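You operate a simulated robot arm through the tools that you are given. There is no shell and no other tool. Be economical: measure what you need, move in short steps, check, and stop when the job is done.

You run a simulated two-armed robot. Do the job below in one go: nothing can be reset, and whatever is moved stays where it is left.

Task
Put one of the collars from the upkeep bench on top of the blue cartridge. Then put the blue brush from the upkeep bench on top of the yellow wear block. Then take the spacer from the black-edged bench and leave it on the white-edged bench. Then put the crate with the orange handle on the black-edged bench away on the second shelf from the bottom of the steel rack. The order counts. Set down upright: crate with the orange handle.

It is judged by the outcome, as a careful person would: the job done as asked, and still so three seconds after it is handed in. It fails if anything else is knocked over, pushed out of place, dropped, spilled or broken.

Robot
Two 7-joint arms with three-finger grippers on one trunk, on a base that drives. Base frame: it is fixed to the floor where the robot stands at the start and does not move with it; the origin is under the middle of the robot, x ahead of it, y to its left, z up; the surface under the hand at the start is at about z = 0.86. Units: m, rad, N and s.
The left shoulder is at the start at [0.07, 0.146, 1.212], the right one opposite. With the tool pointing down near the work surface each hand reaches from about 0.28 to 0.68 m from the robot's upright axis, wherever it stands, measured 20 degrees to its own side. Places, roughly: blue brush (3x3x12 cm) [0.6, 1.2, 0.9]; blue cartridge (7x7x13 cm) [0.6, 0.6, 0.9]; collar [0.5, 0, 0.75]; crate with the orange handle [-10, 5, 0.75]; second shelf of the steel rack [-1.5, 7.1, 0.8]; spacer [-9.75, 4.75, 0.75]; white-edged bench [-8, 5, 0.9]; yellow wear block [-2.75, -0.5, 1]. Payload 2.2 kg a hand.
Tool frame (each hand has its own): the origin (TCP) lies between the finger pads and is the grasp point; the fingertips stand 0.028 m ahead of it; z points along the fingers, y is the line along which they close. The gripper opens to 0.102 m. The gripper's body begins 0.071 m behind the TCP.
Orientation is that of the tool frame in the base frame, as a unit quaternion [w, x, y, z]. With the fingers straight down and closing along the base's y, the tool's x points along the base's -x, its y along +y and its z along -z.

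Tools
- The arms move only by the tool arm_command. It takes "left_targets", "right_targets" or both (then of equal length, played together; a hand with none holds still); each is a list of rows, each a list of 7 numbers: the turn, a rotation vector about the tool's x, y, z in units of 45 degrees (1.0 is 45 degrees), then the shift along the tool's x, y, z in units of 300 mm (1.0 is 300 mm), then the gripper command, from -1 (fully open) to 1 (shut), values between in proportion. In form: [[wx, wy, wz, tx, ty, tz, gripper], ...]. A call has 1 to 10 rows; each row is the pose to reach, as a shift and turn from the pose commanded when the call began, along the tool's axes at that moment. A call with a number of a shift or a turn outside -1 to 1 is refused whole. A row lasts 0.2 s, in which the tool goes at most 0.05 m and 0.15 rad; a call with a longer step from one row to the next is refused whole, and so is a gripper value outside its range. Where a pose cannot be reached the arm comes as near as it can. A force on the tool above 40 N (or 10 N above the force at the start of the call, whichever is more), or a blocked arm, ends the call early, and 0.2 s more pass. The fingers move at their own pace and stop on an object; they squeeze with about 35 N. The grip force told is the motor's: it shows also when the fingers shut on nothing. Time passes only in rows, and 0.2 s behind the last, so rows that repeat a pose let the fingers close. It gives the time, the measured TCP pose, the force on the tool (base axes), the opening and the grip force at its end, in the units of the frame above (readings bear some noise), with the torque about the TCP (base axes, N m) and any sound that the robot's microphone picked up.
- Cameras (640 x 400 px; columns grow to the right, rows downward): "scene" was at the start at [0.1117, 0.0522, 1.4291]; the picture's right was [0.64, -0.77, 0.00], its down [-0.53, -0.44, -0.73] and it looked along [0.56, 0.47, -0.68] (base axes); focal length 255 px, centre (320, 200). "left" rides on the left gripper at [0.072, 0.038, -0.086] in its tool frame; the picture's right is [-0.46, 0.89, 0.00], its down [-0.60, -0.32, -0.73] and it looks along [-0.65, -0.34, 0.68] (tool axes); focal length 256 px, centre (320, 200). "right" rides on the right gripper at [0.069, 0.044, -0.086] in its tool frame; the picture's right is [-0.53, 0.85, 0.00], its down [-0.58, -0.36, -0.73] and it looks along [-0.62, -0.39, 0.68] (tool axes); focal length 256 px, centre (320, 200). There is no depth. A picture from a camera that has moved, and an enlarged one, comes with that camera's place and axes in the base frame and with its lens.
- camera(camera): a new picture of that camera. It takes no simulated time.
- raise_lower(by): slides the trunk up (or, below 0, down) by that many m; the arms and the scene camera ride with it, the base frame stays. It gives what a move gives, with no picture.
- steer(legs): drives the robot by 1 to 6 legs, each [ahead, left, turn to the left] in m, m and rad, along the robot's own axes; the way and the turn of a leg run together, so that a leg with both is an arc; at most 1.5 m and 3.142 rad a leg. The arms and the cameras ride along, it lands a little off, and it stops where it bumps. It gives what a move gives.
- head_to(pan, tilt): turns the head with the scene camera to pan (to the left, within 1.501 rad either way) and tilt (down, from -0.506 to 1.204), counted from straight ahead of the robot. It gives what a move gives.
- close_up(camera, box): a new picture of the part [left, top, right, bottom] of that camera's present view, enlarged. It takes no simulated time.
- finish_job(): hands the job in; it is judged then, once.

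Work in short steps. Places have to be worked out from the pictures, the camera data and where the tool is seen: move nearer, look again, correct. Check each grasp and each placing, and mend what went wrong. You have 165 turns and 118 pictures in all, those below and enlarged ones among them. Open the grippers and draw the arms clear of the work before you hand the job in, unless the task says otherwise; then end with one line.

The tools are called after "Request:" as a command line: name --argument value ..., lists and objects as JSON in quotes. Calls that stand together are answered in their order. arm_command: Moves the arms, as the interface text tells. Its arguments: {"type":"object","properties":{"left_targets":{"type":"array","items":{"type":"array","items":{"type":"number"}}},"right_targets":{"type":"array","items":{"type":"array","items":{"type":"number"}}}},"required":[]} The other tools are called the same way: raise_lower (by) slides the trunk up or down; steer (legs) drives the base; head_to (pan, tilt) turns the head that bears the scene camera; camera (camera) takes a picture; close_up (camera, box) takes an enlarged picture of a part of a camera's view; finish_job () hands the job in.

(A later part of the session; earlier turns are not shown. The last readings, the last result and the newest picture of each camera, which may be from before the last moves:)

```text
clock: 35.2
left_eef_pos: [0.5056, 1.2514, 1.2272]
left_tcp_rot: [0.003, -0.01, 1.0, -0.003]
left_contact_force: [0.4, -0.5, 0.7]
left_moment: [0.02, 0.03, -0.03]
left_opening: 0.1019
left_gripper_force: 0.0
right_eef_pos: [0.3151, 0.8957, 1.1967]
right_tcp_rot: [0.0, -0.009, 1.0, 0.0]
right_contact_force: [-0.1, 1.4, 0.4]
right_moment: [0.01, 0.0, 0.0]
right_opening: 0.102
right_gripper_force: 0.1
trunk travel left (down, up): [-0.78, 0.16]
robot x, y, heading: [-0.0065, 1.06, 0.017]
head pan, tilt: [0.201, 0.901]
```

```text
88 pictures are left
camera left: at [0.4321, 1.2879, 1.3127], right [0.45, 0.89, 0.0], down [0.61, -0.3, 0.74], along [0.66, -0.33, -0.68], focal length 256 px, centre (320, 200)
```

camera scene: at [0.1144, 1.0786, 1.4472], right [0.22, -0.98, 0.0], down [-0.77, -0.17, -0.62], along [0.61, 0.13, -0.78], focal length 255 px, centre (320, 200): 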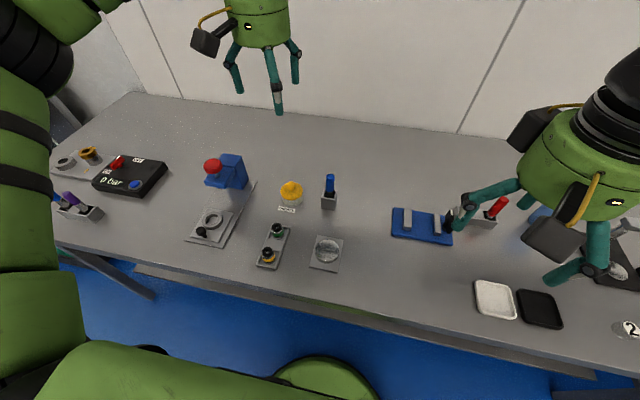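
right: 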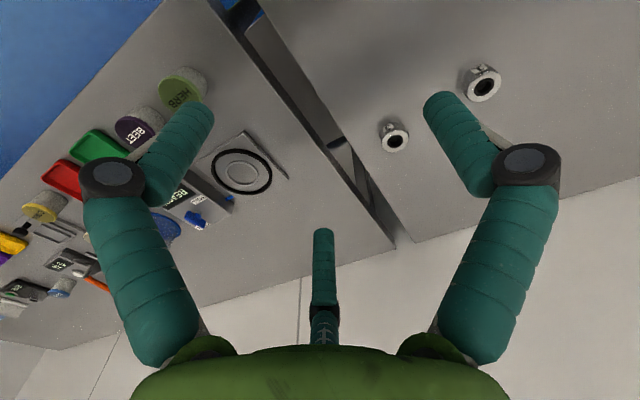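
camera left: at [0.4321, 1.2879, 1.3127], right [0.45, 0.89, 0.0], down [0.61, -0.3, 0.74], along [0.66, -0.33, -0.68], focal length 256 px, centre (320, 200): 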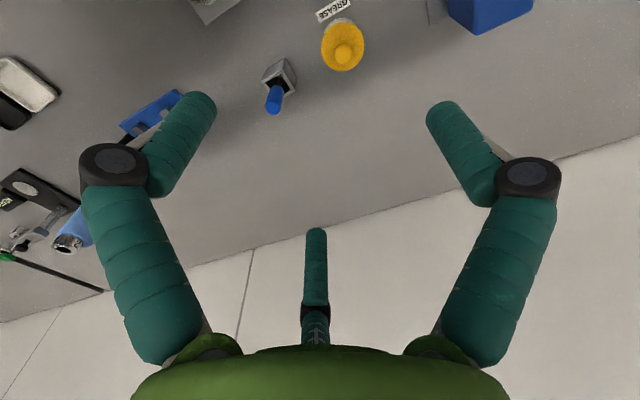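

Request:
close_up --camera "scene" --box '[270, 150, 390, 240]'

Request:
close_up --camera "left" --box '[220, 30, 340, 130]'

Request:
close_up --camera "scene" --box '[30, 130, 270, 270]'

```text
4.44 times, centred on (330, 195) of scene
camera zoom: at [0.1144, 1.0786, 1.4472], right [0.22, -0.98, 0.0], down [-0.77, -0.17, -0.62], along [0.61, 0.13, -0.78], focal length 1132 px, centre (276, 222)
```

zoom: 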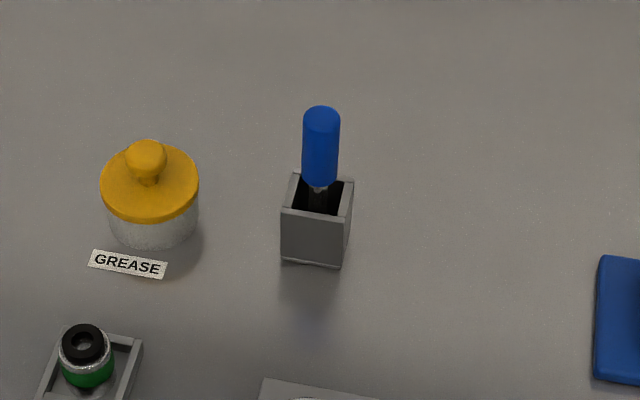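

```text
4.00 times, centred on (280, 80) of left
camera zoom: at [0.4321, 1.2879, 1.3127], right [0.45, 0.89, 0.0], down [0.61, -0.3, 0.74], along [0.66, -0.33, -0.68], focal length 1024 px, centre (480, 680)
```

zoom: 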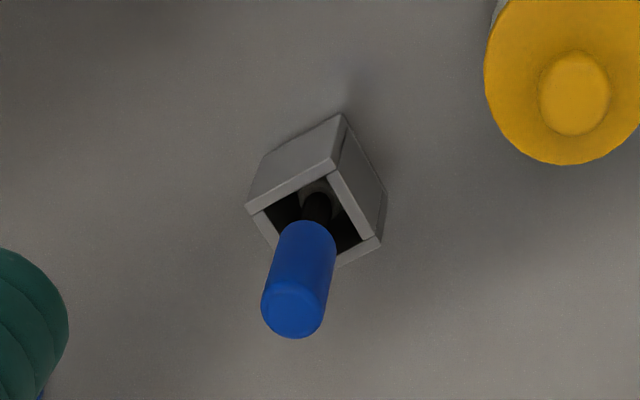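

```text
2.67 times, centred on (150, 200) of scene
camera zoom: at [0.1144, 1.0786, 1.4472], right [0.22, -0.98, 0.0], down [-0.77, -0.17, -0.62], along [0.61, 0.13, -0.78], focal length 679 px, centre (773, 200)
```

zoom: 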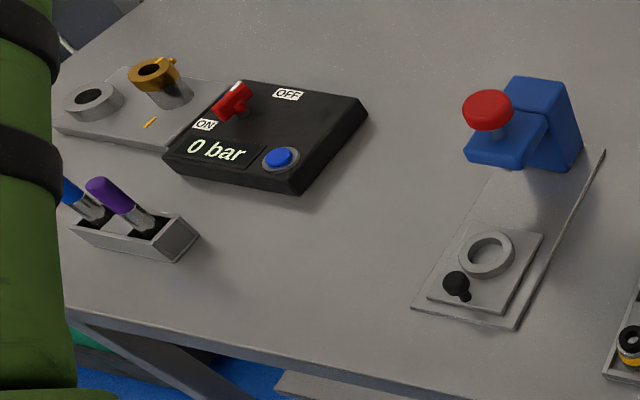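

The blue brush stands in its holder at about (0.554,1.15), handle z 0.935–0.985; a grease jar is ~10 cm to its left. I drive ahead 0.08 m, then bring the left hand over it with a part-closed gripper.

Request:
steer --legs '[[0.08, 0, -0.015]]'

Request:
camera --camera "left"

```text
clock: 36.2
left_eef_pos: [0.5823, 1.2451, 1.2287]
left_tcp_rot: [0.005, 0.0, 1.0, -0.002]
left_contact_force: [-0.6, -0.8, -0.6]
left_moment: [-0.02, -0.04, -0.03]
left_opening: 0.1021
left_gripper_force: 0.1
right_eef_pos: [0.3877, 0.892, 1.1994]
right_tcp_rot: [0.003, -0.002, 1.0, 0.0]
right_contact_force: [-1.3, -0.6, 0.1]
right_moment: [0.02, -0.03, 0.03]
right_opening: 0.1019
right_gripper_force: 0.1
trunk travel left (down, up): [-0.78, 0.16]
robot x, y, heading: [0.0674, 1.0626, 0.002]
head pan, tilt: [0.201, 0.901]
```

```text
84 pictures are left
camera left: at [0.5095, 1.2821, 1.3148], right [0.46, 0.89, 0.0], down [0.6, -0.31, 0.74], along [0.66, -0.34, -0.67], focal length 256 px, centre (320, 200)
```

left: 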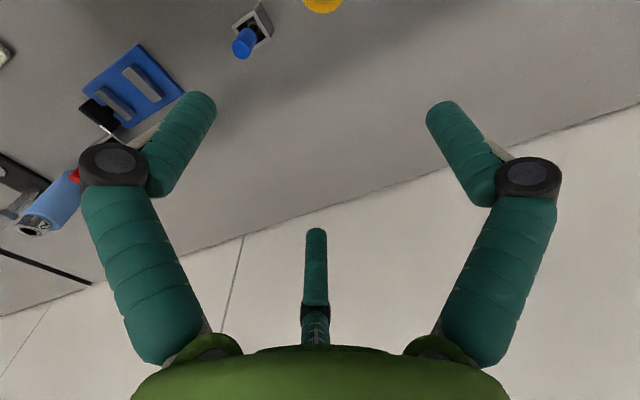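

Consistent: handle at about (0.555,1.153). I move over it at z≈1.11.

Request:
arm_command --left_targets '[[0, 0, 0, 0.03, -0.1, 0.06, -0.3], [0, 0, 0, 0.06, -0.2, 0.15, -0.3], [0, 0, 0, 0.09, -0.307, 0.25, -0.3], [0, 0, 0, 0.09, -0.307, 0.39, -0.3], [0, 0, 0, 0.09, -0.307, 0.39, -0.3]]'

Request:
camera --camera "left"

Request:
camera --camera "scene"

```text
clock: 37.4
left_eef_pos: [0.5401, 1.1824, 1.1119]
left_tcp_rot: [0.003, -0.001, 1.0, -0.005]
left_contact_force: [1.4, 0.7, 0.3]
left_moment: [0.04, -0.01, 0.03]
left_opening: 0.0663
left_gripper_force: 0.0
left hand out of reach, approached as far as the arm can: row 1, 2, 3, 4, 5
right_eef_pos: [0.3916, 0.8923, 1.1976]
right_tcp_rot: [0.002, -0.002, 1.0, 0.0]
right_contact_force: [-0.4, 0.6, 1.3]
right_moment: [0.01, 0.02, 0.04]
right_opening: 0.1019
right_gripper_force: 0.0
trunk travel left (down, up): [-0.78, 0.16]
robot x, y, heading: [0.0725, 1.0636, 0.002]
head pan, tilt: [0.201, 0.901]
```

```text
83 pictures are left
camera left: at [0.4665, 1.2202, 1.197], right [0.46, 0.89, 0.0], down [0.6, -0.31, 0.74], along [0.65, -0.34, -0.67], focal length 256 px, centre (320, 200)
```

left: 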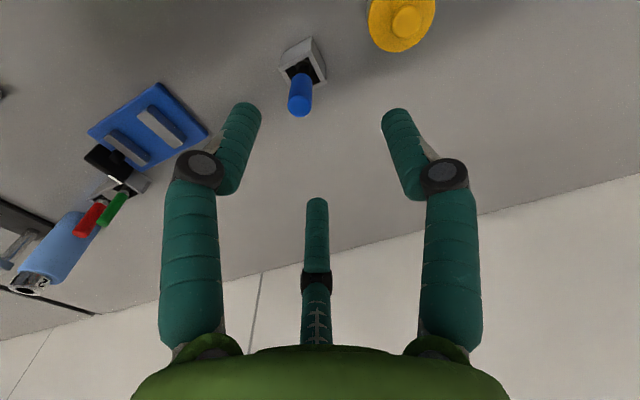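

```text
82 pictures are left
camera scene: at [0.193, 1.0773, 1.4473], right [0.2, -0.98, 0.0], down [-0.77, -0.16, -0.62], along [0.61, 0.13, -0.78], focal length 255 px, centre (320, 200)
```

scene: 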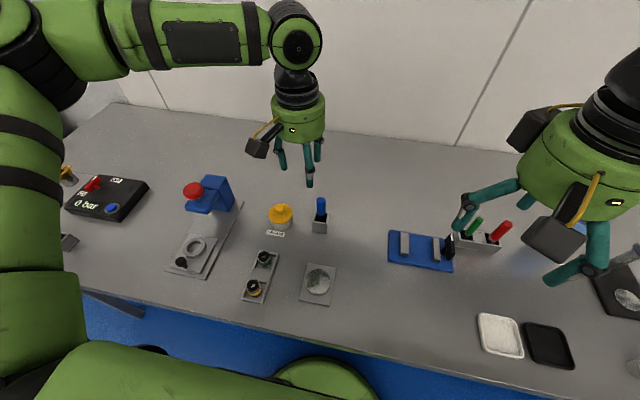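

The arm is limited on its inner side; I shift the base 0.09 m to the right so the brush lies more to the left shoulder.

Request:
steer --legs '[[0.0, -0.09, 0]]'

Request:
camera --camera "left"

```text
clock: 38.5
left_eef_pos: [0.5409, 1.0977, 1.1112]
left_tcp_rot: [0.003, -0.003, 1.0, -0.006]
left_contact_force: [0.7, -0.1, -0.4]
left_moment: [-0.03, 0.02, 0.01]
left_opening: 0.0662
left_gripper_force: 0.0
right_eef_pos: [0.3916, 0.8071, 1.1984]
right_tcp_rot: [-0.001, -0.001, 1.0, -0.001]
right_contact_force: [-0.3, 0.0, 0.0]
right_moment: [-0.03, 0.01, -0.01]
right_opening: 0.1019
right_gripper_force: 0.0
trunk travel left (down, up): [-0.78, 0.16]
robot x, y, heading: [0.0726, 0.9742, 0.005]
head pan, tilt: [0.201, 0.901]
```

```text
81 pictures are left
camera left: at [0.4674, 1.1364, 1.1967], right [0.46, 0.89, -0.01], down [0.6, -0.31, 0.74], along [0.65, -0.34, -0.67], focal length 256 px, centre (320, 200)
```

left: 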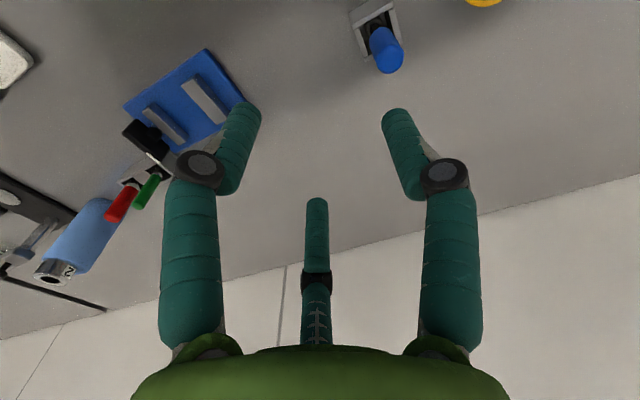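

Brush handle confirmed at (0.556,1.152). I move there at constant height.

Request:
arm_command --left_targets '[[0, 0, 0, -0.02, 0.09, 0, -0.3], [0, 0, 0, -0.05, 0.18, 0, -0.3], [0, 0, 0, -0.05, 0.18, 0, -0.3]]'

Request:
camera --camera "left"

```text
clock: 39.3
left_eef_pos: [0.5553, 1.1498, 1.1111]
left_tcp_rot: [0.003, -0.003, 1.0, -0.003]
left_contact_force: [-0.1, -0.6, 0.0]
left_moment: [0.02, 0.02, 0.0]
left_opening: 0.0665
left_gripper_force: 0.0
right_eef_pos: [0.3932, 0.8016, 1.1984]
right_tcp_rot: [0.0, -0.001, 1.0, 0.001]
right_contact_force: [1.2, -0.4, -0.4]
right_moment: [0.02, -0.02, 0.0]
right_opening: 0.1022
right_gripper_force: 0.1
trunk travel left (down, up): [-0.78, 0.16]
robot x, y, heading: [0.0677, 0.974, 0.002]
head pan, tilt: [0.201, 0.901]
```

```text
80 pictures are left
camera left: at [0.4816, 1.1875, 1.1964], right [0.46, 0.89, 0.0], down [0.6, -0.31, 0.74], along [0.65, -0.34, -0.68], focal length 256 px, centre (320, 200)
```

left: 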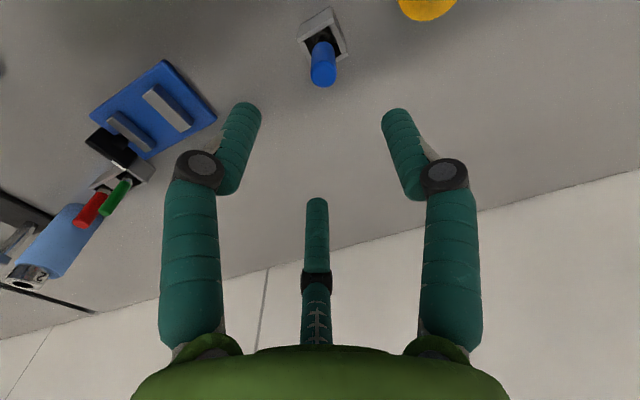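

Centred. I lower by trunk 0.145 m so the fingers straddle the handle just above the holder.

Request:
raise_lower --by -0.11

Request:
close_up --camera "left" --box '[220, 20, 420, 220]'

```text
clock: 40.8
left_eef_pos: [0.5535, 1.1526, 1.001]
left_tcp_rot: [0.004, -0.002, 1.0, -0.004]
left_contact_force: [-0.8, 0.4, 0.4]
left_moment: [0.0, 0.02, 0.01]
left_opening: 0.0663
left_gripper_force: 0.1
right_eef_pos: [0.392, 0.8049, 1.0876]
right_tcp_rot: [0.0, -0.003, 1.0, -0.001]
right_contact_force: [-0.1, 0.0, 0.1]
right_moment: [0.0, -0.01, 0.0]
right_opening: 0.102
right_gripper_force: 0.1
trunk travel left (down, up): [-0.67, 0.27]
robot x, y, heading: [0.0717, 0.9758, 0.007]
head pan, tilt: [0.201, 0.901]
```

```text
2.00 times, centred on (320, 120) of left
camera zoom: at [0.481, 1.1896, 1.0862], right [0.46, 0.89, 0.0], down [0.6, -0.31, 0.74], along [0.65, -0.34, -0.68], focal length 512 px, centre (320, 360)
```

zoom: 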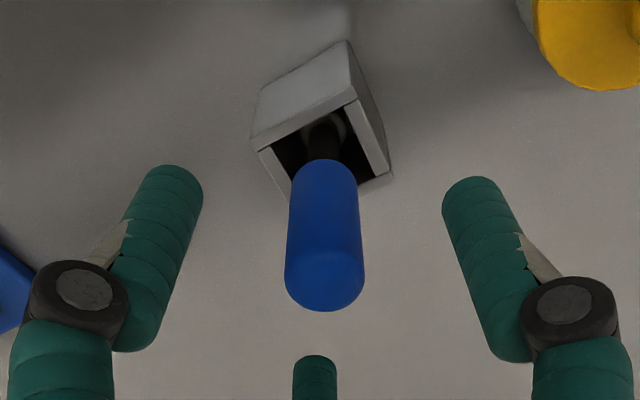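

Nicely centred. I lower a further 33 mm and close.

Request:
raise_lower --by -0.033

Request:
arm_command --left_targets '[[0, 0, 0, 0, 0, 0, 0.2], [0, 0, 0, 0, 0, 0, 0.6], [0, 0, 0, 0, 0, 0, 1], [0, 0, 0, 0, 0, 0, 1]]'

Request:
camera --camera "left"

```text
clock: 41.5
left_eef_pos: [0.5544, 1.1511, 0.9671]
left_tcp_rot: [0.004, -0.002, 1.0, -0.004]
left_contact_force: [-0.2, 0.0, 0.4]
left_moment: [0.03, -0.02, 0.02]
left_opening: 0.0664
left_gripper_force: 0.0
right_eef_pos: [0.3922, 0.8045, 1.0548]
right_tcp_rot: [0.002, -0.002, 1.0, 0.0]
right_contact_force: [0.2, 0.1, -0.3]
right_moment: [0.01, 0.01, 0.02]
right_opening: 0.1021
right_gripper_force: 0.0
trunk travel left (down, up): [-0.637, 0.303]
robot x, y, heading: [0.0679, 0.9744, 0.008]
head pan, tilt: [0.201, 0.901]
```

```text
clock: 42.5
left_eef_pos: [0.5547, 1.1507, 0.9666]
left_tcp_rot: [0.004, -0.002, 1.0, -0.004]
left_contact_force: [-0.2, 0.5, -0.2]
left_moment: [-0.01, 0.0, -0.02]
left_opening: 0.0205
left_gripper_force: 35.5
right_eef_pos: [0.3922, 0.8036, 1.0545]
right_tcp_rot: [-0.001, -0.001, 1.0, 0.0]
right_contact_force: [0.0, 0.0, 0.6]
right_moment: [-0.02, -0.01, 0.04]
right_opening: 0.1018
right_gripper_force: 0.1
trunk travel left (down, up): [-0.637, 0.303]
robot x, y, heading: [0.0693, 0.9744, 0.003]
head pan, tilt: [0.201, 0.901]
```

```text
78 pictures are left
camera left: at [0.4813, 1.1896, 1.0531], right [0.46, 0.89, 0.0], down [0.6, -0.31, 0.74], along [0.65, -0.34, -0.68], focal length 256 px, centre (320, 200)
```

left: 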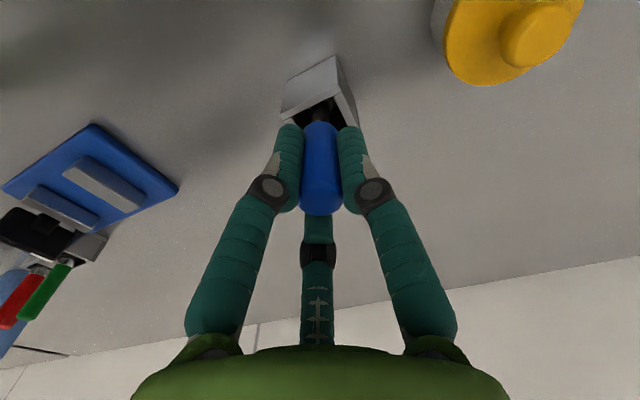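

Handle gripped at 20.5 mm. I lift straight up with the trunk and check that the brush alone comes out.

Request:
raise_lower --by 0.2

Request:
camera --camera "scene"

Request:
camera --camera "left"

```text
clock: 44.7
left_eef_pos: [0.5561, 1.151, 1.1682]
left_tcp_rot: [0.003, -0.002, 1.0, -0.003]
left_contact_force: [-1.1, 0.8, 0.2]
left_moment: [0.0, 0.02, -0.02]
left_opening: 0.0206
left_gripper_force: 34.6
right_eef_pos: [0.3939, 0.8041, 1.2546]
right_tcp_rot: [0.0, -0.002, 1.0, 0.0]
right_contact_force: [-0.6, 0.2, -0.4]
right_moment: [0.0, -0.01, 0.02]
right_opening: 0.1021
right_gripper_force: 0.0
trunk travel left (down, up): [-0.837, 0.103]
robot x, y, heading: [0.0752, 0.9751, 0.005]
head pan, tilt: [0.201, 0.901]
```

```text
77 pictures are left
camera scene: at [0.194, 0.99, 1.5041], right [0.2, -0.98, 0.0], down [-0.77, -0.16, -0.62], along [0.61, 0.13, -0.78], focal length 255 px, centre (320, 200)
```

scene: 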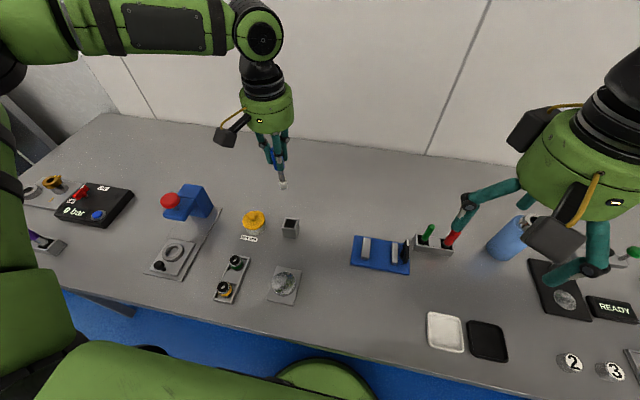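

```text
76 pictures are left
camera left: at [0.4814, 1.1896, 1.253], right [0.46, 0.89, 0.0], down [0.6, -0.31, 0.74], along [0.65, -0.34, -0.68], focal length 256 px, centre (320, 200)
```

left: 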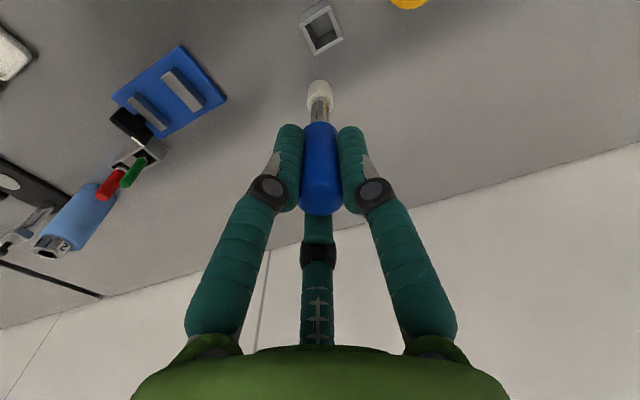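

The brush came out cleanly (white bristles down, about 0.10 m below the TCP) and the holder stayed. I look left and right behind me before backing away.

Request:
head_to --pan 1.5 --tilt 0.35

Request:
camera --camera "scene"

Request:
head_to --pan -1.5 --tilt 0.35

Request:
camera --camera "scene"

```text
clock: 46.2
left_eef_pos: [0.5559, 1.1521, 1.1663]
left_tcp_rot: [0.004, -0.003, 1.0, -0.003]
left_contact_force: [0.6, 0.3, -0.7]
left_moment: [0.03, 0.02, 0.02]
left_opening: 0.0205
left_gripper_force: 35.1
right_eef_pos: [0.3929, 0.8035, 1.2553]
right_tcp_rot: [0.0, -0.001, 1.0, 0.0]
right_contact_force: [-0.5, 0.4, 0.4]
right_moment: [-0.01, -0.04, -0.03]
right_opening: 0.1021
right_gripper_force: 0.0
trunk travel left (down, up): [-0.837, 0.103]
robot x, y, heading: [0.0685, 0.977, 0.002]
head pan, tilt: [1.499, 0.351]
```

```text
75 pictures are left
camera scene: at [0.1265, 1.0677, 1.5517], right [1.0, -0.07, 0.0], down [-0.02, -0.34, -0.94], along [0.07, 0.94, -0.34], focal length 255 px, centre (320, 200)
```

scene: 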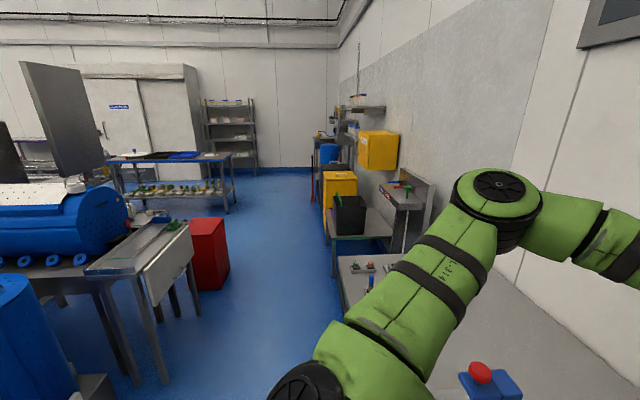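

```text
clock: 48.8
left_eef_pos: [0.5552, 1.1521, 1.1666]
left_tcp_rot: [0.003, -0.003, 1.0, -0.003]
left_contact_force: [0.3, -0.2, 0.3]
left_moment: [-0.03, -0.01, 0.01]
left_opening: 0.0209
left_gripper_force: 34.7
right_eef_pos: [0.3927, 0.8038, 1.2538]
right_tcp_rot: [0.0, -0.001, 1.0, 0.0]
right_contact_force: [-0.6, -0.2, 0.2]
right_moment: [0.03, -0.04, 0.0]
right_opening: 0.102
right_gripper_force: 0.0
trunk travel left (down, up): [-0.837, 0.103]
robot x, y, heading: [0.0741, 0.9772, 0.002]
head pan, tilt: [-1.499, 0.351]
```

```text
74 pictures are left
camera scene: at [0.127, 0.8819, 1.5517], right [-1.0, -0.07, 0.0], down [-0.03, 0.34, -0.94], along [0.07, -0.94, -0.34], focal length 255 px, centre (320, 200)
```

scene: 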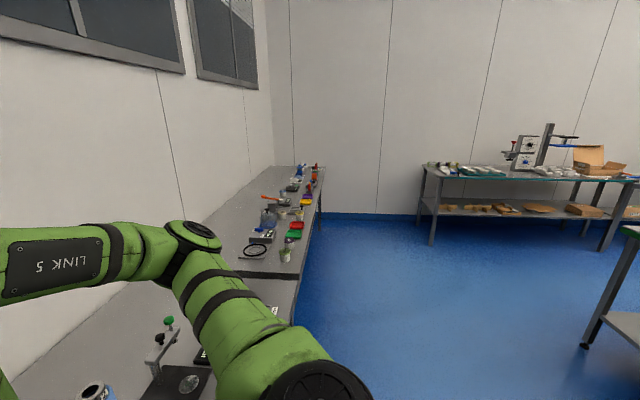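

The aisle at my right is open; tables stand farther behind. I back up 0.35 m and look behind by turning 90° to the right in the aisle.

Request:
steer --legs '[[-0.4, 0, 0]]'

Request:
camera --camera "scene"

```text
clock: 51.3
left_eef_pos: [0.1577, 1.1506, 1.1662]
left_tcp_rot: [0.003, -0.002, 1.0, -0.004]
left_contact_force: [-0.6, -0.5, -1.1]
left_moment: [-0.01, 0.01, -0.01]
left_opening: 0.0207
left_gripper_force: 35.9
right_eef_pos: [-0.0044, 0.8024, 1.2551]
right_tcp_rot: [-0.001, -0.001, 1.0, 0.0]
right_contact_force: [0.0, -0.4, -0.2]
right_moment: [0.01, 0.01, -0.01]
right_opening: 0.1021
right_gripper_force: 0.1
trunk travel left (down, up): [-0.837, 0.103]
robot x, y, heading: [-0.3283, 0.9757, 0.005]
head pan, tilt: [-1.499, 0.351]
```

```text
73 pictures are left
camera scene: at [-0.2684, 0.8809, 1.5516], right [-1.0, -0.07, 0.0], down [-0.03, 0.34, -0.94], along [0.07, -0.94, -0.34], focal length 255 px, centre (320, 200)
```

scene: 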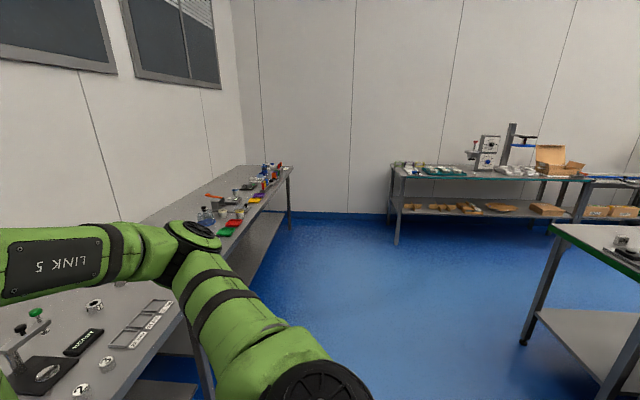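

The space right of me is free; a green-edged table begins at about (-1.5, 0). I turn right 1.57 rad and look toward it.

Request:
steer --legs '[[0, 0, -1.57]]'

Request:
head_to --pan -1.0 --tilt 0.3

Request:
camera --camera "scene"

```text
clock: 55.6
left_eef_pos: [-0.1674, 0.4858, 1.1658]
left_tcp_rot: [0.0, 0.719, 0.695, -0.005]
left_contact_force: [0.8, -0.8, -1.6]
left_moment: [0.03, 0.01, 0.0]
left_opening: 0.0204
left_gripper_force: 35.0
right_eef_pos: [-0.5102, 0.6612, 1.2541]
right_tcp_rot: [0.0, 0.72, 0.694, 0.0]
right_contact_force: [-0.4, -0.4, -0.2]
right_moment: [-0.01, 0.03, 0.01]
right_opening: 0.1021
right_gripper_force: 0.0
trunk travel left (down, up): [-0.837, 0.103]
robot x, y, heading: [-0.321, 0.9697, -1.611]
head pan, tilt: [-1.499, 0.351]
```

```text
clock: 56.5
left_eef_pos: [-0.1689, 0.4842, 1.1676]
left_tcp_rot: [0.0, 0.719, 0.695, -0.005]
left_contact_force: [0.1, -0.6, -0.1]
left_moment: [-0.03, 0.0, 0.01]
left_opening: 0.0201
left_gripper_force: 34.9
right_eef_pos: [-0.5102, 0.6607, 1.2561]
right_tcp_rot: [0.0, 0.72, 0.694, 0.001]
right_contact_force: [-0.8, 0.1, -0.3]
right_moment: [0.03, -0.01, -0.02]
right_opening: 0.1022
right_gripper_force: 0.1
trunk travel left (down, up): [-0.837, 0.103]
robot x, y, heading: [-0.3258, 0.9742, -1.614]
head pan, tilt: [-1.0, 0.3]
```

```text
72 pictures are left
camera scene: at [-0.41, 0.8763, 1.5565], right [-0.51, 0.86, 0.0], down [0.25, 0.15, -0.96], along [-0.82, -0.48, -0.3], focal length 255 px, centre (320, 200)
```

scene: 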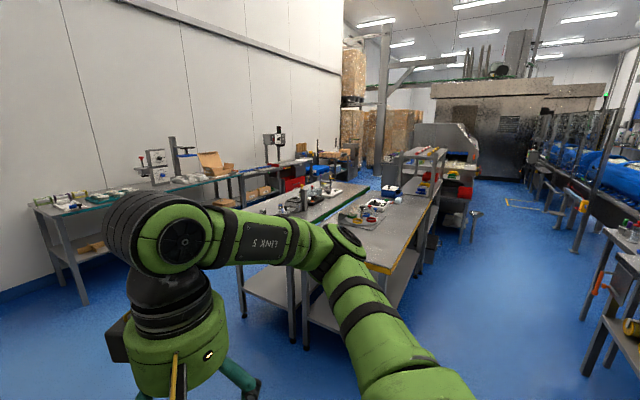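

I enlarge the two back-to-back benches to look for the yellow wear block.

Request:
close_up --camera "scene" --box '[230, 140, 480, 290]'

```text
2.56 times, centred on (355, 215) of scene
camera zoom: at [-0.41, 0.8763, 1.5565], right [-0.51, 0.86, 0.0], down [0.25, 0.15, -0.96], along [-0.82, -0.48, -0.3], focal length 652 px, centre (230, 162)
```

zoom: 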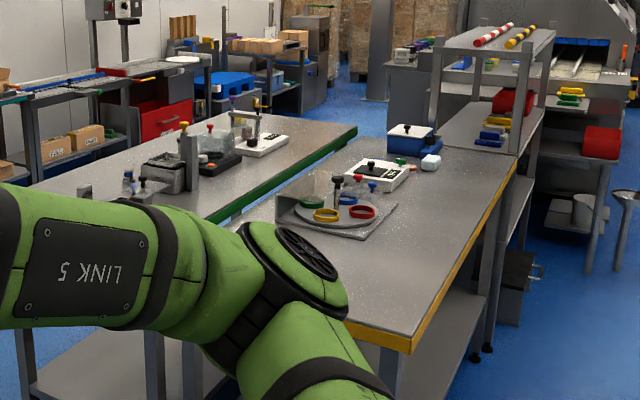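

The yellow block at (-2.75,-0.5) is on the green-edged bench, reached from the aisle at y≈-1.1. I drive ahead 2.05 m to the mouth of that aisle and then look into it.

Request:
steer --legs '[[1.0, 0, 0.04], [1.05, 0, 0]]'

Request:
head_to --pan -1.45 --tilt 0.35

Request:
camera --camera "scene"

```text
clock: 66.6
left_eef_pos: [-0.1589, -1.5291, 1.1669]
left_tcp_rot: [0.0, 0.702, 0.712, -0.004]
left_contact_force: [-0.9, -0.7, -0.4]
left_moment: [-0.03, 0.01, 0.02]
left_opening: 0.0203
left_gripper_force: 34.8
right_eef_pos: [-0.5078, -1.3686, 1.2559]
right_tcp_rot: [0.001, 0.703, 0.711, -0.001]
right_contact_force: [-0.6, -0.1, 0.4]
right_moment: [0.01, 0.01, -0.02]
right_opening: 0.1019
right_gripper_force: 0.1
trunk travel left (down, up): [-0.837, 0.103]
robot x, y, heading: [-0.3371, -1.044, -1.562]
head pan, tilt: [-1.0, 0.3]
```

```text
clock: 67.5
left_eef_pos: [-0.1589, -1.5302, 1.1671]
left_tcp_rot: [0.0, 0.703, 0.711, -0.004]
left_contact_force: [-0.4, 0.2, -0.3]
left_moment: [0.01, -0.02, -0.01]
left_opening: 0.0202
left_gripper_force: 35.1
right_eef_pos: [-0.5073, -1.3692, 1.2556]
right_tcp_rot: [-0.001, 0.703, 0.711, 0.0]
right_contact_force: [-0.1, -0.1, 0.2]
right_moment: [0.02, -0.03, -0.02]
right_opening: 0.1018
right_gripper_force: 0.1
trunk travel left (down, up): [-0.837, 0.103]
robot x, y, heading: [-0.3383, -1.051, -1.565]
head pan, tilt: [-1.45, 0.351]
```

```text
70 pictures are left
camera scene: at [-0.4323, -1.1114, 1.5517], right [-0.13, 0.99, 0.0], down [0.34, 0.04, -0.94], along [-0.93, -0.12, -0.34], focal length 255 px, centre (320, 200)
```

scene: 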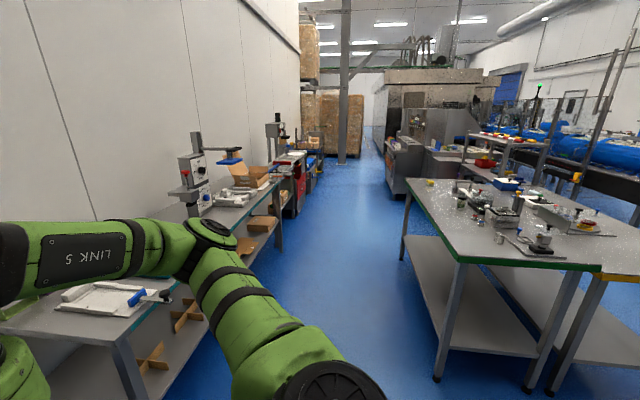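

The yellow block shows at about (-2.67,-0.45) near the far end of the green-edged bench; the aisle is ~1.15 m wide. I turn to face +y here, back off 0.1 m, then slide left along the aisle.

Request:
steer --legs '[[0, 0, 3.135], [-0.1, 0, 0], [0, 1.1, 0]]'

Request:
head_to --pan 0.8 --tilt 0.5

Request:
camera --camera "scene"

```text
clock: 81.3
left_eef_pos: [-1.6334, -0.6833, 1.1668]
left_tcp_rot: [-0.005, 0.71, -0.704, 0.0]
left_contact_force: [0.6, -0.1, -0.5]
left_moment: [-0.02, 0.01, -0.01]
left_opening: 0.02
left_gripper_force: 35.1
right_eef_pos: [-1.2847, -0.8442, 1.2553]
right_tcp_rot: [0.001, 0.71, -0.704, -0.001]
right_contact_force: [-0.4, 1.1, -0.1]
right_moment: [0.02, -0.02, -0.01]
right_opening: 0.1018
right_gripper_force: 0.1
trunk travel left (down, up): [-0.837, 0.103]
robot x, y, heading: [-1.4525, -1.1647, 1.58]
head pan, tilt: [-1.45, 0.351]
```

```text
clock: 83.4
left_eef_pos: [-1.6341, -0.6832, 1.1667]
left_tcp_rot: [-0.005, 0.71, -0.705, 0.0]
left_contact_force: [0.2, 0.7, -0.8]
left_moment: [-0.02, 0.0, 0.03]
left_opening: 0.0197
left_gripper_force: 34.9
right_eef_pos: [-1.2853, -0.8449, 1.2553]
right_tcp_rot: [-0.001, 0.709, -0.705, 0.0]
right_contact_force: [1.0, 0.2, -0.3]
right_moment: [-0.02, -0.01, 0.02]
right_opening: 0.1021
right_gripper_force: 0.1
trunk travel left (down, up): [-0.837, 0.103]
robot x, y, heading: [-1.4528, -1.1629, 1.583]
head pan, tilt: [0.799, 0.499]
```

```text
69 pictures are left
camera scene: at [-1.5242, -1.0527, 1.5381], right [0.69, 0.72, 0.0], down [0.35, -0.33, -0.88], along [-0.63, 0.61, -0.48], focal length 255 px, centre (320, 200)
```

scene: 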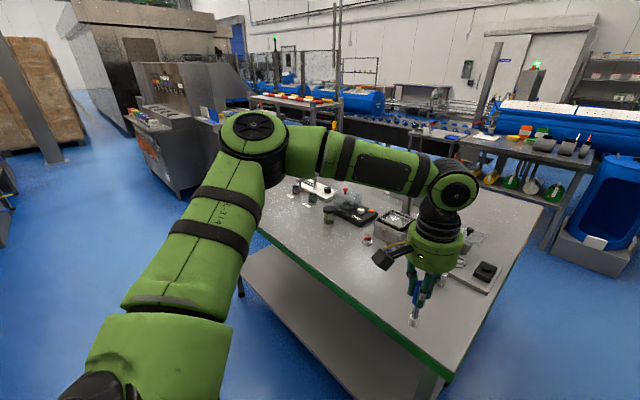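

Slide is clean and the aisle is clear. I slide another 1.0 m left and look at the block.

Request:
steer --legs '[[0, 1.03, 0]]'

Request:
head_to --pan 0.3 --tilt 0.75

Request:
camera --camera "scene"

Request:
camera --camera "left"

```text
clock: 88.8
left_eef_pos: [-2.6727, -0.6758, 1.1675]
left_tcp_rot: [0.006, -0.703, 0.711, 0.001]
left_contact_force: [0.4, -0.2, -0.2]
left_moment: [0.01, -0.01, 0.01]
left_opening: 0.0197
left_gripper_force: 34.6
right_eef_pos: [-2.3289, -0.8431, 1.2549]
right_tcp_rot: [0.0, -0.703, 0.711, 0.0]
right_contact_force: [0.4, 0.1, -0.1]
right_moment: [0.0, -0.03, 0.01]
right_opening: 0.1021
right_gripper_force: 0.1
trunk travel left (down, up): [-0.837, 0.103]
robot x, y, heading: [-2.5056, -1.1603, 1.563]
head pan, tilt: [0.799, 0.499]
```

```text
clock: 89.8
left_eef_pos: [-2.674, -0.6762, 1.1666]
left_tcp_rot: [0.005, -0.703, 0.711, 0.0]
left_contact_force: [-0.4, -0.7, -0.5]
left_moment: [0.01, -0.01, -0.01]
left_opening: 0.0197
left_gripper_force: 35.2
right_eef_pos: [-2.3286, -0.8447, 1.2555]
right_tcp_rot: [0.0, -0.703, 0.711, 0.001]
right_contact_force: [-0.2, 0.8, -0.3]
right_moment: [0.02, 0.0, -0.05]
right_opening: 0.1022
right_gripper_force: 0.0
trunk travel left (down, up): [-0.837, 0.103]
robot x, y, heading: [-2.5058, -1.1594, 1.557]
head pan, tilt: [0.3, 0.75]
```

```text
68 pictures are left
camera scene: at [-2.5301, -1.0331, 1.5161], right [0.96, 0.28, 0.0], down [0.19, -0.65, -0.73], along [-0.21, 0.7, -0.68], focal length 255 px, centre (320, 200)
```

scene: 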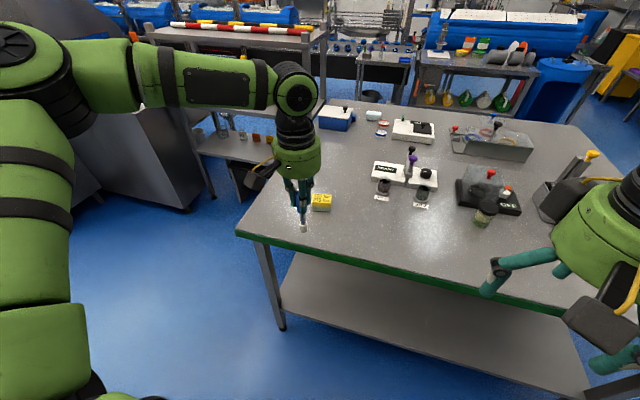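

```text
67 pictures are left
camera left: at [-2.7134, -0.7492, 1.253], right [-0.88, 0.47, 0.0], down [0.32, 0.6, 0.74], along [0.35, 0.65, -0.68], focal length 256 px, centre (320, 200)
```

left: 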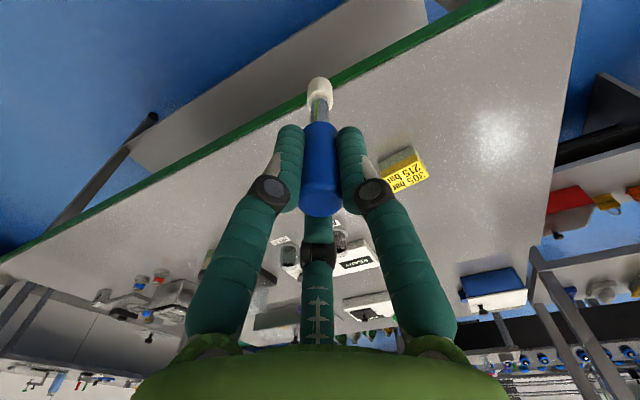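

Request:
close_up --camera "scene" --box '[260, 140, 380, 250]'

Request:
close_up --camera "left" --box '[340, 120, 460, 220]'

```text
3.64 times, centred on (320, 195) of scene
camera zoom: at [-2.5301, -1.0331, 1.5161], right [0.96, 0.28, 0.0], down [0.19, -0.65, -0.73], along [-0.21, 0.7, -0.68], focal length 926 px, centre (320, 218)
```

zoom: 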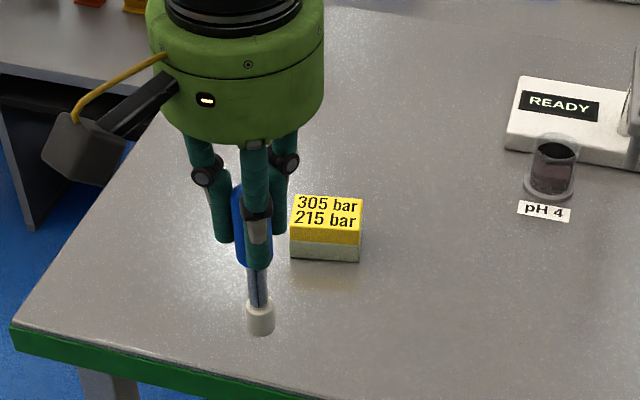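

```text
4.00 times, centred on (400, 170) of left
camera zoom: at [-2.7134, -0.7492, 1.253], right [-0.88, 0.47, 0.0], down [0.32, 0.6, 0.74], along [0.35, 0.65, -0.68], focal length 1024 px, centre (0, 320)
```

zoom: 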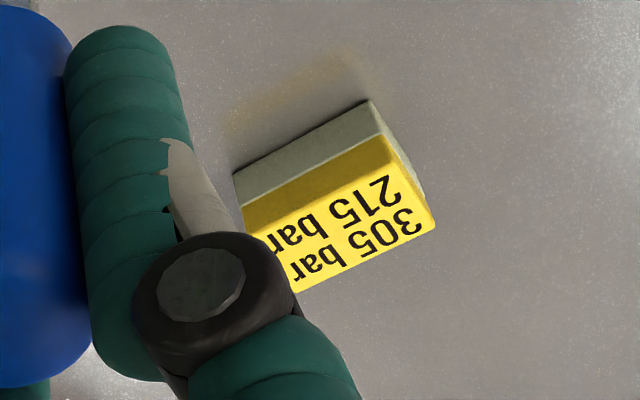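

The block (about 6.4×4.5×4.3 cm) has its top centre at about (-2.703,-0.439,0.94). I drive ahead 0.235 m so the brush arrives almost above it, then look again.

Request:
steer --legs '[[0.235, 0.025, 0.012]]'

Request:
close_up --camera "left" --box '[240, 0, 440, 160]'

Request:
head_to --pan 0.3 --tilt 0.9

Request:
close_up --camera "scene" --box '[240, 80, 400, 240]'

```text
clock: 91.5
left_eef_pos: [-2.7018, -0.4495, 1.1691]
left_tcp_rot: [0.005, -0.707, 0.707, 0.0]
left_contact_force: [0.7, -0.2, -1.1]
left_moment: [-0.01, -0.02, 0.02]
left_opening: 0.0196
left_gripper_force: 34.8
right_eef_pos: [-2.3549, -0.6139, 1.2553]
right_tcp_rot: [0.002, -0.707, 0.707, 0.002]
right_contact_force: [0.0, -0.1, 0.4]
right_moment: [0.01, -0.02, -0.04]
right_opening: 0.1019
right_gripper_force: 0.0
trunk travel left (down, up): [-0.837, 0.103]
robot x, y, heading: [-2.5294, -0.9293, 1.572]
head pan, tilt: [0.3, 0.75]
```

```text
2.50 times, centred on (340, 80) of left
camera zoom: at [-2.7408, -0.5228, 1.2543], right [-0.89, 0.46, 0.0], down [0.31, 0.6, 0.74], along [0.34, 0.65, -0.67], focal length 640 px, centre (270, 500)
```

zoom: 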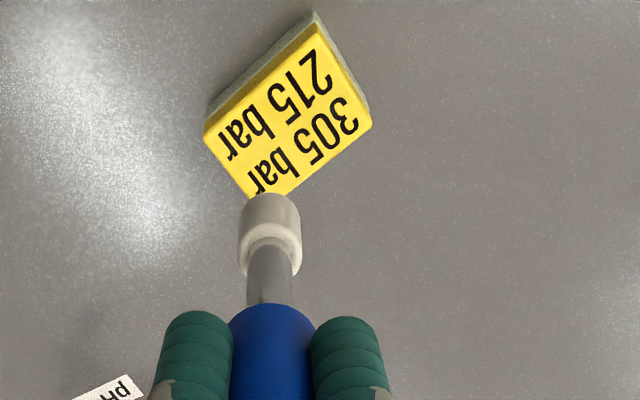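

```text
clock: 92.2
left_eef_pos: [-2.702, -0.4468, 1.1669]
left_tcp_rot: [0.005, -0.707, 0.707, 0.001]
left_contact_force: [0.4, 0.3, -0.6]
left_moment: [-0.03, 0.01, 0.0]
left_opening: 0.0199
left_gripper_force: 35.6
right_eef_pos: [-2.3545, -0.6107, 1.2555]
right_tcp_rot: [0.0, -0.707, 0.708, 0.0]
right_contact_force: [-0.5, 0.2, -0.2]
right_moment: [0.0, 0.02, -0.03]
right_opening: 0.1019
right_gripper_force: 0.1
trunk travel left (down, up): [-0.837, 0.103]
robot x, y, heading: [-2.5284, -0.9355, 1.565]
head pan, tilt: [0.3, 0.901]
```

```text
2.50 times, centred on (320, 160) of scene
camera zoom: at [-2.5525, -0.8087, 1.5042], right [0.96, 0.29, 0.0], down [0.23, -0.75, -0.62], along [-0.18, 0.59, -0.78], focal length 636 px, centre (320, 300)
```

zoom: 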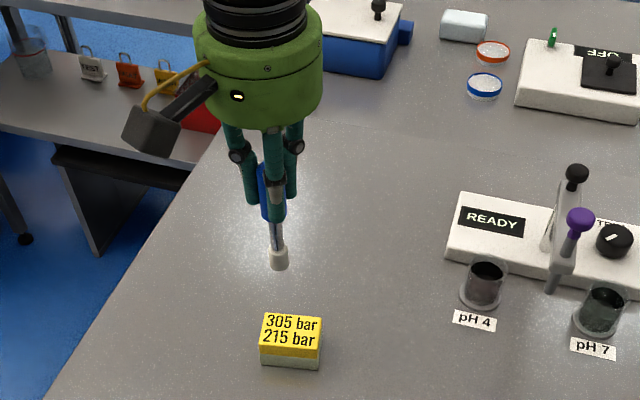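

Block top centre refines to (-2.702,-0.434); the brush tip is at (-2.702,-0.451). I shift 17 mm forward and lower the trunk 0.105 m.

Request:
arm_command --left_targets '[[0, 0, 0, -0.057, 0, 0, 1], [0, 0, 0, -0.057, 0, 0, 1]]'

Request:
raise_lower --by -0.105

Request:
close_up --camera "scene" --box '[260, 140, 360, 240]'

Request:
close_up --camera "left" --box '[240, 20, 400, 140]'

```text
clock: 92.8
left_eef_pos: [-2.7029, -0.4297, 1.1674]
left_tcp_rot: [0.004, -0.707, 0.707, 0.0]
left_contact_force: [-0.4, 0.2, -0.9]
left_moment: [0.02, 0.01, 0.0]
left_opening: 0.0201
left_gripper_force: 34.8
right_eef_pos: [-2.3554, -0.6112, 1.255]
right_tcp_rot: [0.0, -0.707, 0.707, 0.0]
right_contact_force: [0.0, -0.8, -1.1]
right_moment: [0.0, 0.01, 0.01]
right_opening: 0.102
right_gripper_force: 0.0
trunk travel left (down, up): [-0.837, 0.103]
robot x, y, heading: [-2.5291, -0.9309, 1.572]
head pan, tilt: [0.3, 0.901]
```

```text
clock: 94.2
left_eef_pos: [-2.7025, -0.4293, 1.062]
left_tcp_rot: [-0.005, 0.707, -0.707, 0.0]
left_contact_force: [0.1, 0.5, -1.2]
left_moment: [-0.03, 0.0, 0.01]
left_opening: 0.0195
left_gripper_force: 34.9
right_eef_pos: [-2.3559, -0.6108, 1.1502]
right_tcp_rot: [0.001, -0.706, 0.708, 0.001]
right_contact_force: [-0.3, 0.0, -0.4]
right_moment: [0.04, 0.0, 0.0]
right_opening: 0.102
right_gripper_force: 0.1
trunk travel left (down, up): [-0.732, 0.208]
robot x, y, heading: [-2.5308, -0.9315, 1.565]
head pan, tilt: [0.3, 0.901]
```

```text
4.00 times, centred on (310, 190) of scene
camera zoom: at [-2.5525, -0.8091, 1.3992], right [0.96, 0.29, 0.0], down [0.23, -0.75, -0.62], along [-0.18, 0.59, -0.78], focal length 1018 px, centre (360, 240)
```

zoom: 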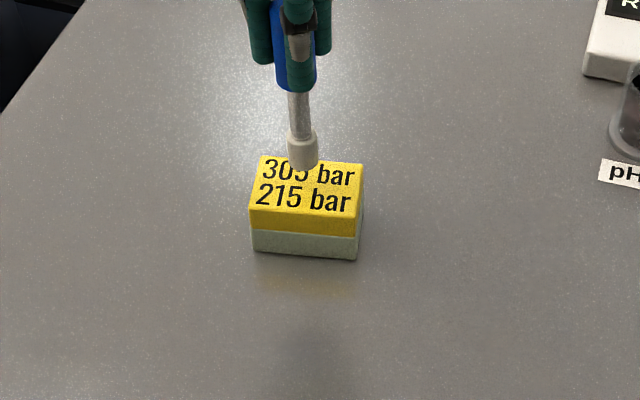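

```text
3.33 times, centred on (320, 80) of left
camera zoom: at [-2.7418, -0.503, 1.1489], right [-0.89, 0.46, 0.0], down [0.31, 0.6, 0.74], along [0.34, 0.65, -0.68], focal length 853 px, centre (320, 600)
```

zoom: 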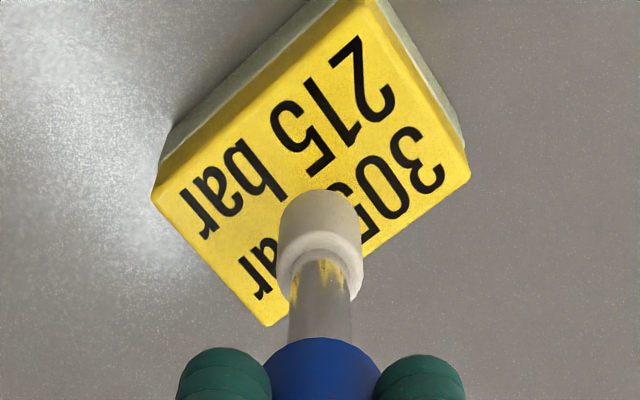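

Tip is right over the block's centre. I creep down with the arm, watching the force.

Request:
arm_command --left_targets '[[0, 0, 0, 0, 0, 0.013, 1], [0, 0, 0, 0, 0, 0.026, 1], [0, 0, 0, 0, 0, 0.04, 1]]'

Request:
close_up --camera "scene" --box '[260, 140, 360, 240]'

```text
clock: 95.0
left_eef_pos: [-2.7033, -0.4302, 1.0502]
left_tcp_rot: [0.005, -0.707, 0.707, 0.0]
left_contact_force: [-0.5, 0.4, -0.2]
left_moment: [-0.03, -0.01, 0.03]
left_opening: 0.0196
left_gripper_force: 34.7
right_eef_pos: [-2.3558, -0.6111, 1.1501]
right_tcp_rot: [0.0, 0.707, -0.707, 0.0]
right_contact_force: [-0.4, 0.3, -0.3]
right_moment: [-0.02, -0.02, 0.0]
right_opening: 0.1022
right_gripper_force: 0.1
trunk travel left (down, up): [-0.732, 0.208]
robot x, y, heading: [-2.5278, -0.9293, 1.565]
head pan, tilt: [0.3, 0.901]
```

```text
4.00 times, centred on (310, 190) of scene
camera zoom: at [-2.5525, -0.8088, 1.3992], right [0.96, 0.29, 0.0], down [0.23, -0.75, -0.62], along [-0.18, 0.59, -0.78], focal length 1018 px, centre (360, 240)
```

zoom: 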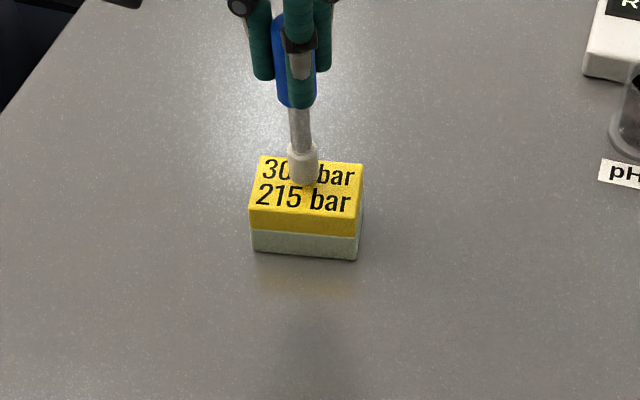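

Close to contact; I creep another few millimetres in 2 mm steps.

Request:
arm_command --left_targets '[[0, 0, 0, 0, 0, 0.007, 1], [0, 0, 0, 0, 0, 0.014, 1]]'

```text
clock: 95.6
left_eef_pos: [-2.7018, -0.4307, 1.0476]
left_tcp_rot: [0.005, -0.707, 0.708, 0.0]
left_contact_force: [0.8, -0.7, -0.1]
left_moment: [-0.04, -0.03, 0.0]
left_opening: 0.0196
left_gripper_force: 34.9
right_eef_pos: [-2.356, -0.6097, 1.1494]
right_tcp_rot: [0.001, 0.707, -0.707, -0.001]
right_contact_force: [-1.0, 0.5, 1.0]
right_moment: [0.02, 0.03, -0.03]
right_opening: 0.1019
right_gripper_force: 0.1
trunk travel left (down, up): [-0.732, 0.208]
robot x, y, heading: [-2.5264, -0.9313, 1.572]
head pan, tilt: [0.3, 0.901]
```

Request:
arm_command --left_targets '[[0, 0, 0, 0, 0, 0.007, 1], [0, 0, 0, 0, 0, 0.014, 1]]'

Request:
close_up --camera "left" --box '[240, 20, 400, 140]'

```text
clock: 96.2
left_eef_pos: [-2.7026, -0.4318, 1.0436]
left_tcp_rot: [-0.006, 0.707, -0.707, -0.001]
left_contact_force: [-0.4, 0.1, 4.9]
left_moment: [-0.03, 0.12, -0.04]
left_opening: 0.0198
left_gripper_force: 35.0
right_eef_pos: [-2.3566, -0.6116, 1.1515]
right_tcp_rot: [-0.001, 0.708, -0.707, -0.001]
right_contact_force: [0.6, 0.1, 0.5]
right_moment: [-0.04, 0.01, 0.0]
right_opening: 0.102
right_gripper_force: 0.0
trunk travel left (down, up): [-0.732, 0.208]
robot x, y, heading: [-2.526, -0.9313, 1.57]
head pan, tilt: [0.3, 0.901]
```

```text
3.33 times, centred on (320, 80) of left
camera zoom: at [-2.7412, -0.5044, 1.1296], right [-0.89, 0.47, 0.0], down [0.31, 0.6, 0.74], along [0.34, 0.65, -0.67], focal length 853 px, centre (320, 600)
```

zoom: 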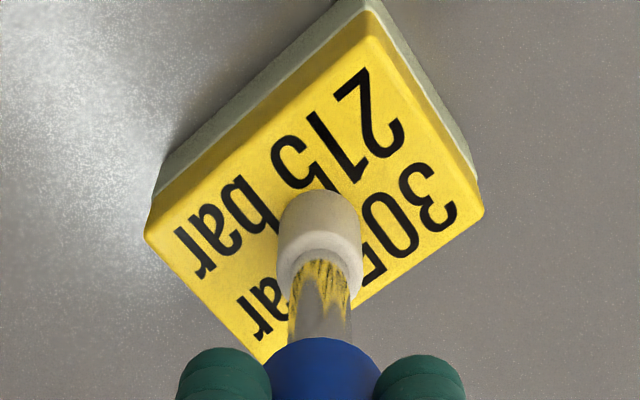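

Contact felt (+4.9 N), brush near the middle of the block. I open slowly and hold still, then check.

Request:
arm_command --left_targets '[[0, 0, 0, 0, 0, 0, 0.56], [0, 0, 0, 0, 0, 0, 0.5], [0, 0, 0, 0, 0, 0, 0.4], [0, 0, 0, 0, 0, 0, 0.2], [0, 0, 0, 0, 0, 0, 0], [0, 0, 0, 0, 0, 0, -0.4], [0, 0, 0, 0, 0, 0, -0.4], [0, 0, 0, 0, 0, 0, -0.4]]'

Request:
camera --camera "left"

```text
clock: 98.0
left_eef_pos: [-2.7025, -0.4307, 1.043]
left_tcp_rot: [-0.004, 0.707, -0.707, 0.0]
left_contact_force: [-0.1, -0.2, 0.1]
left_moment: [0.03, 0.0, -0.01]
left_opening: 0.0713
left_gripper_force: 0.0
right_eef_pos: [-2.3553, -0.6107, 1.1498]
right_tcp_rot: [0.0, 0.708, -0.706, 0.0]
right_contact_force: [-0.2, 0.0, 0.6]
right_moment: [0.0, 0.01, -0.02]
right_opening: 0.102
right_gripper_force: 0.0
trunk travel left (down, up): [-0.732, 0.208]
robot x, y, heading: [-2.5267, -0.9251, 1.571]
head pan, tilt: [0.3, 0.901]
```

```text
58 pictures are left
camera left: at [-2.7412, -0.5038, 1.1288], right [-0.89, 0.46, 0.0], down [0.31, 0.6, 0.74], along [0.34, 0.65, -0.68], focal length 256 px, centre (320, 200)
```

left: 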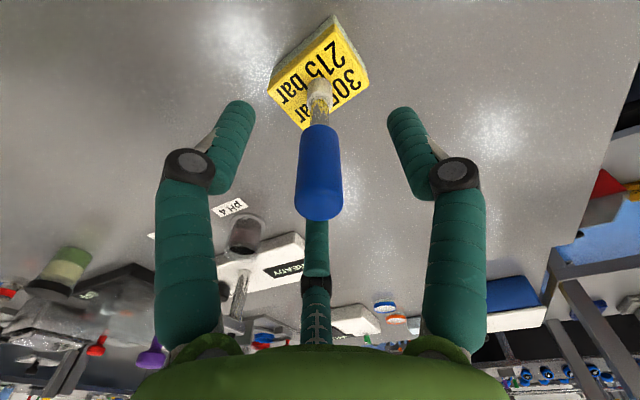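

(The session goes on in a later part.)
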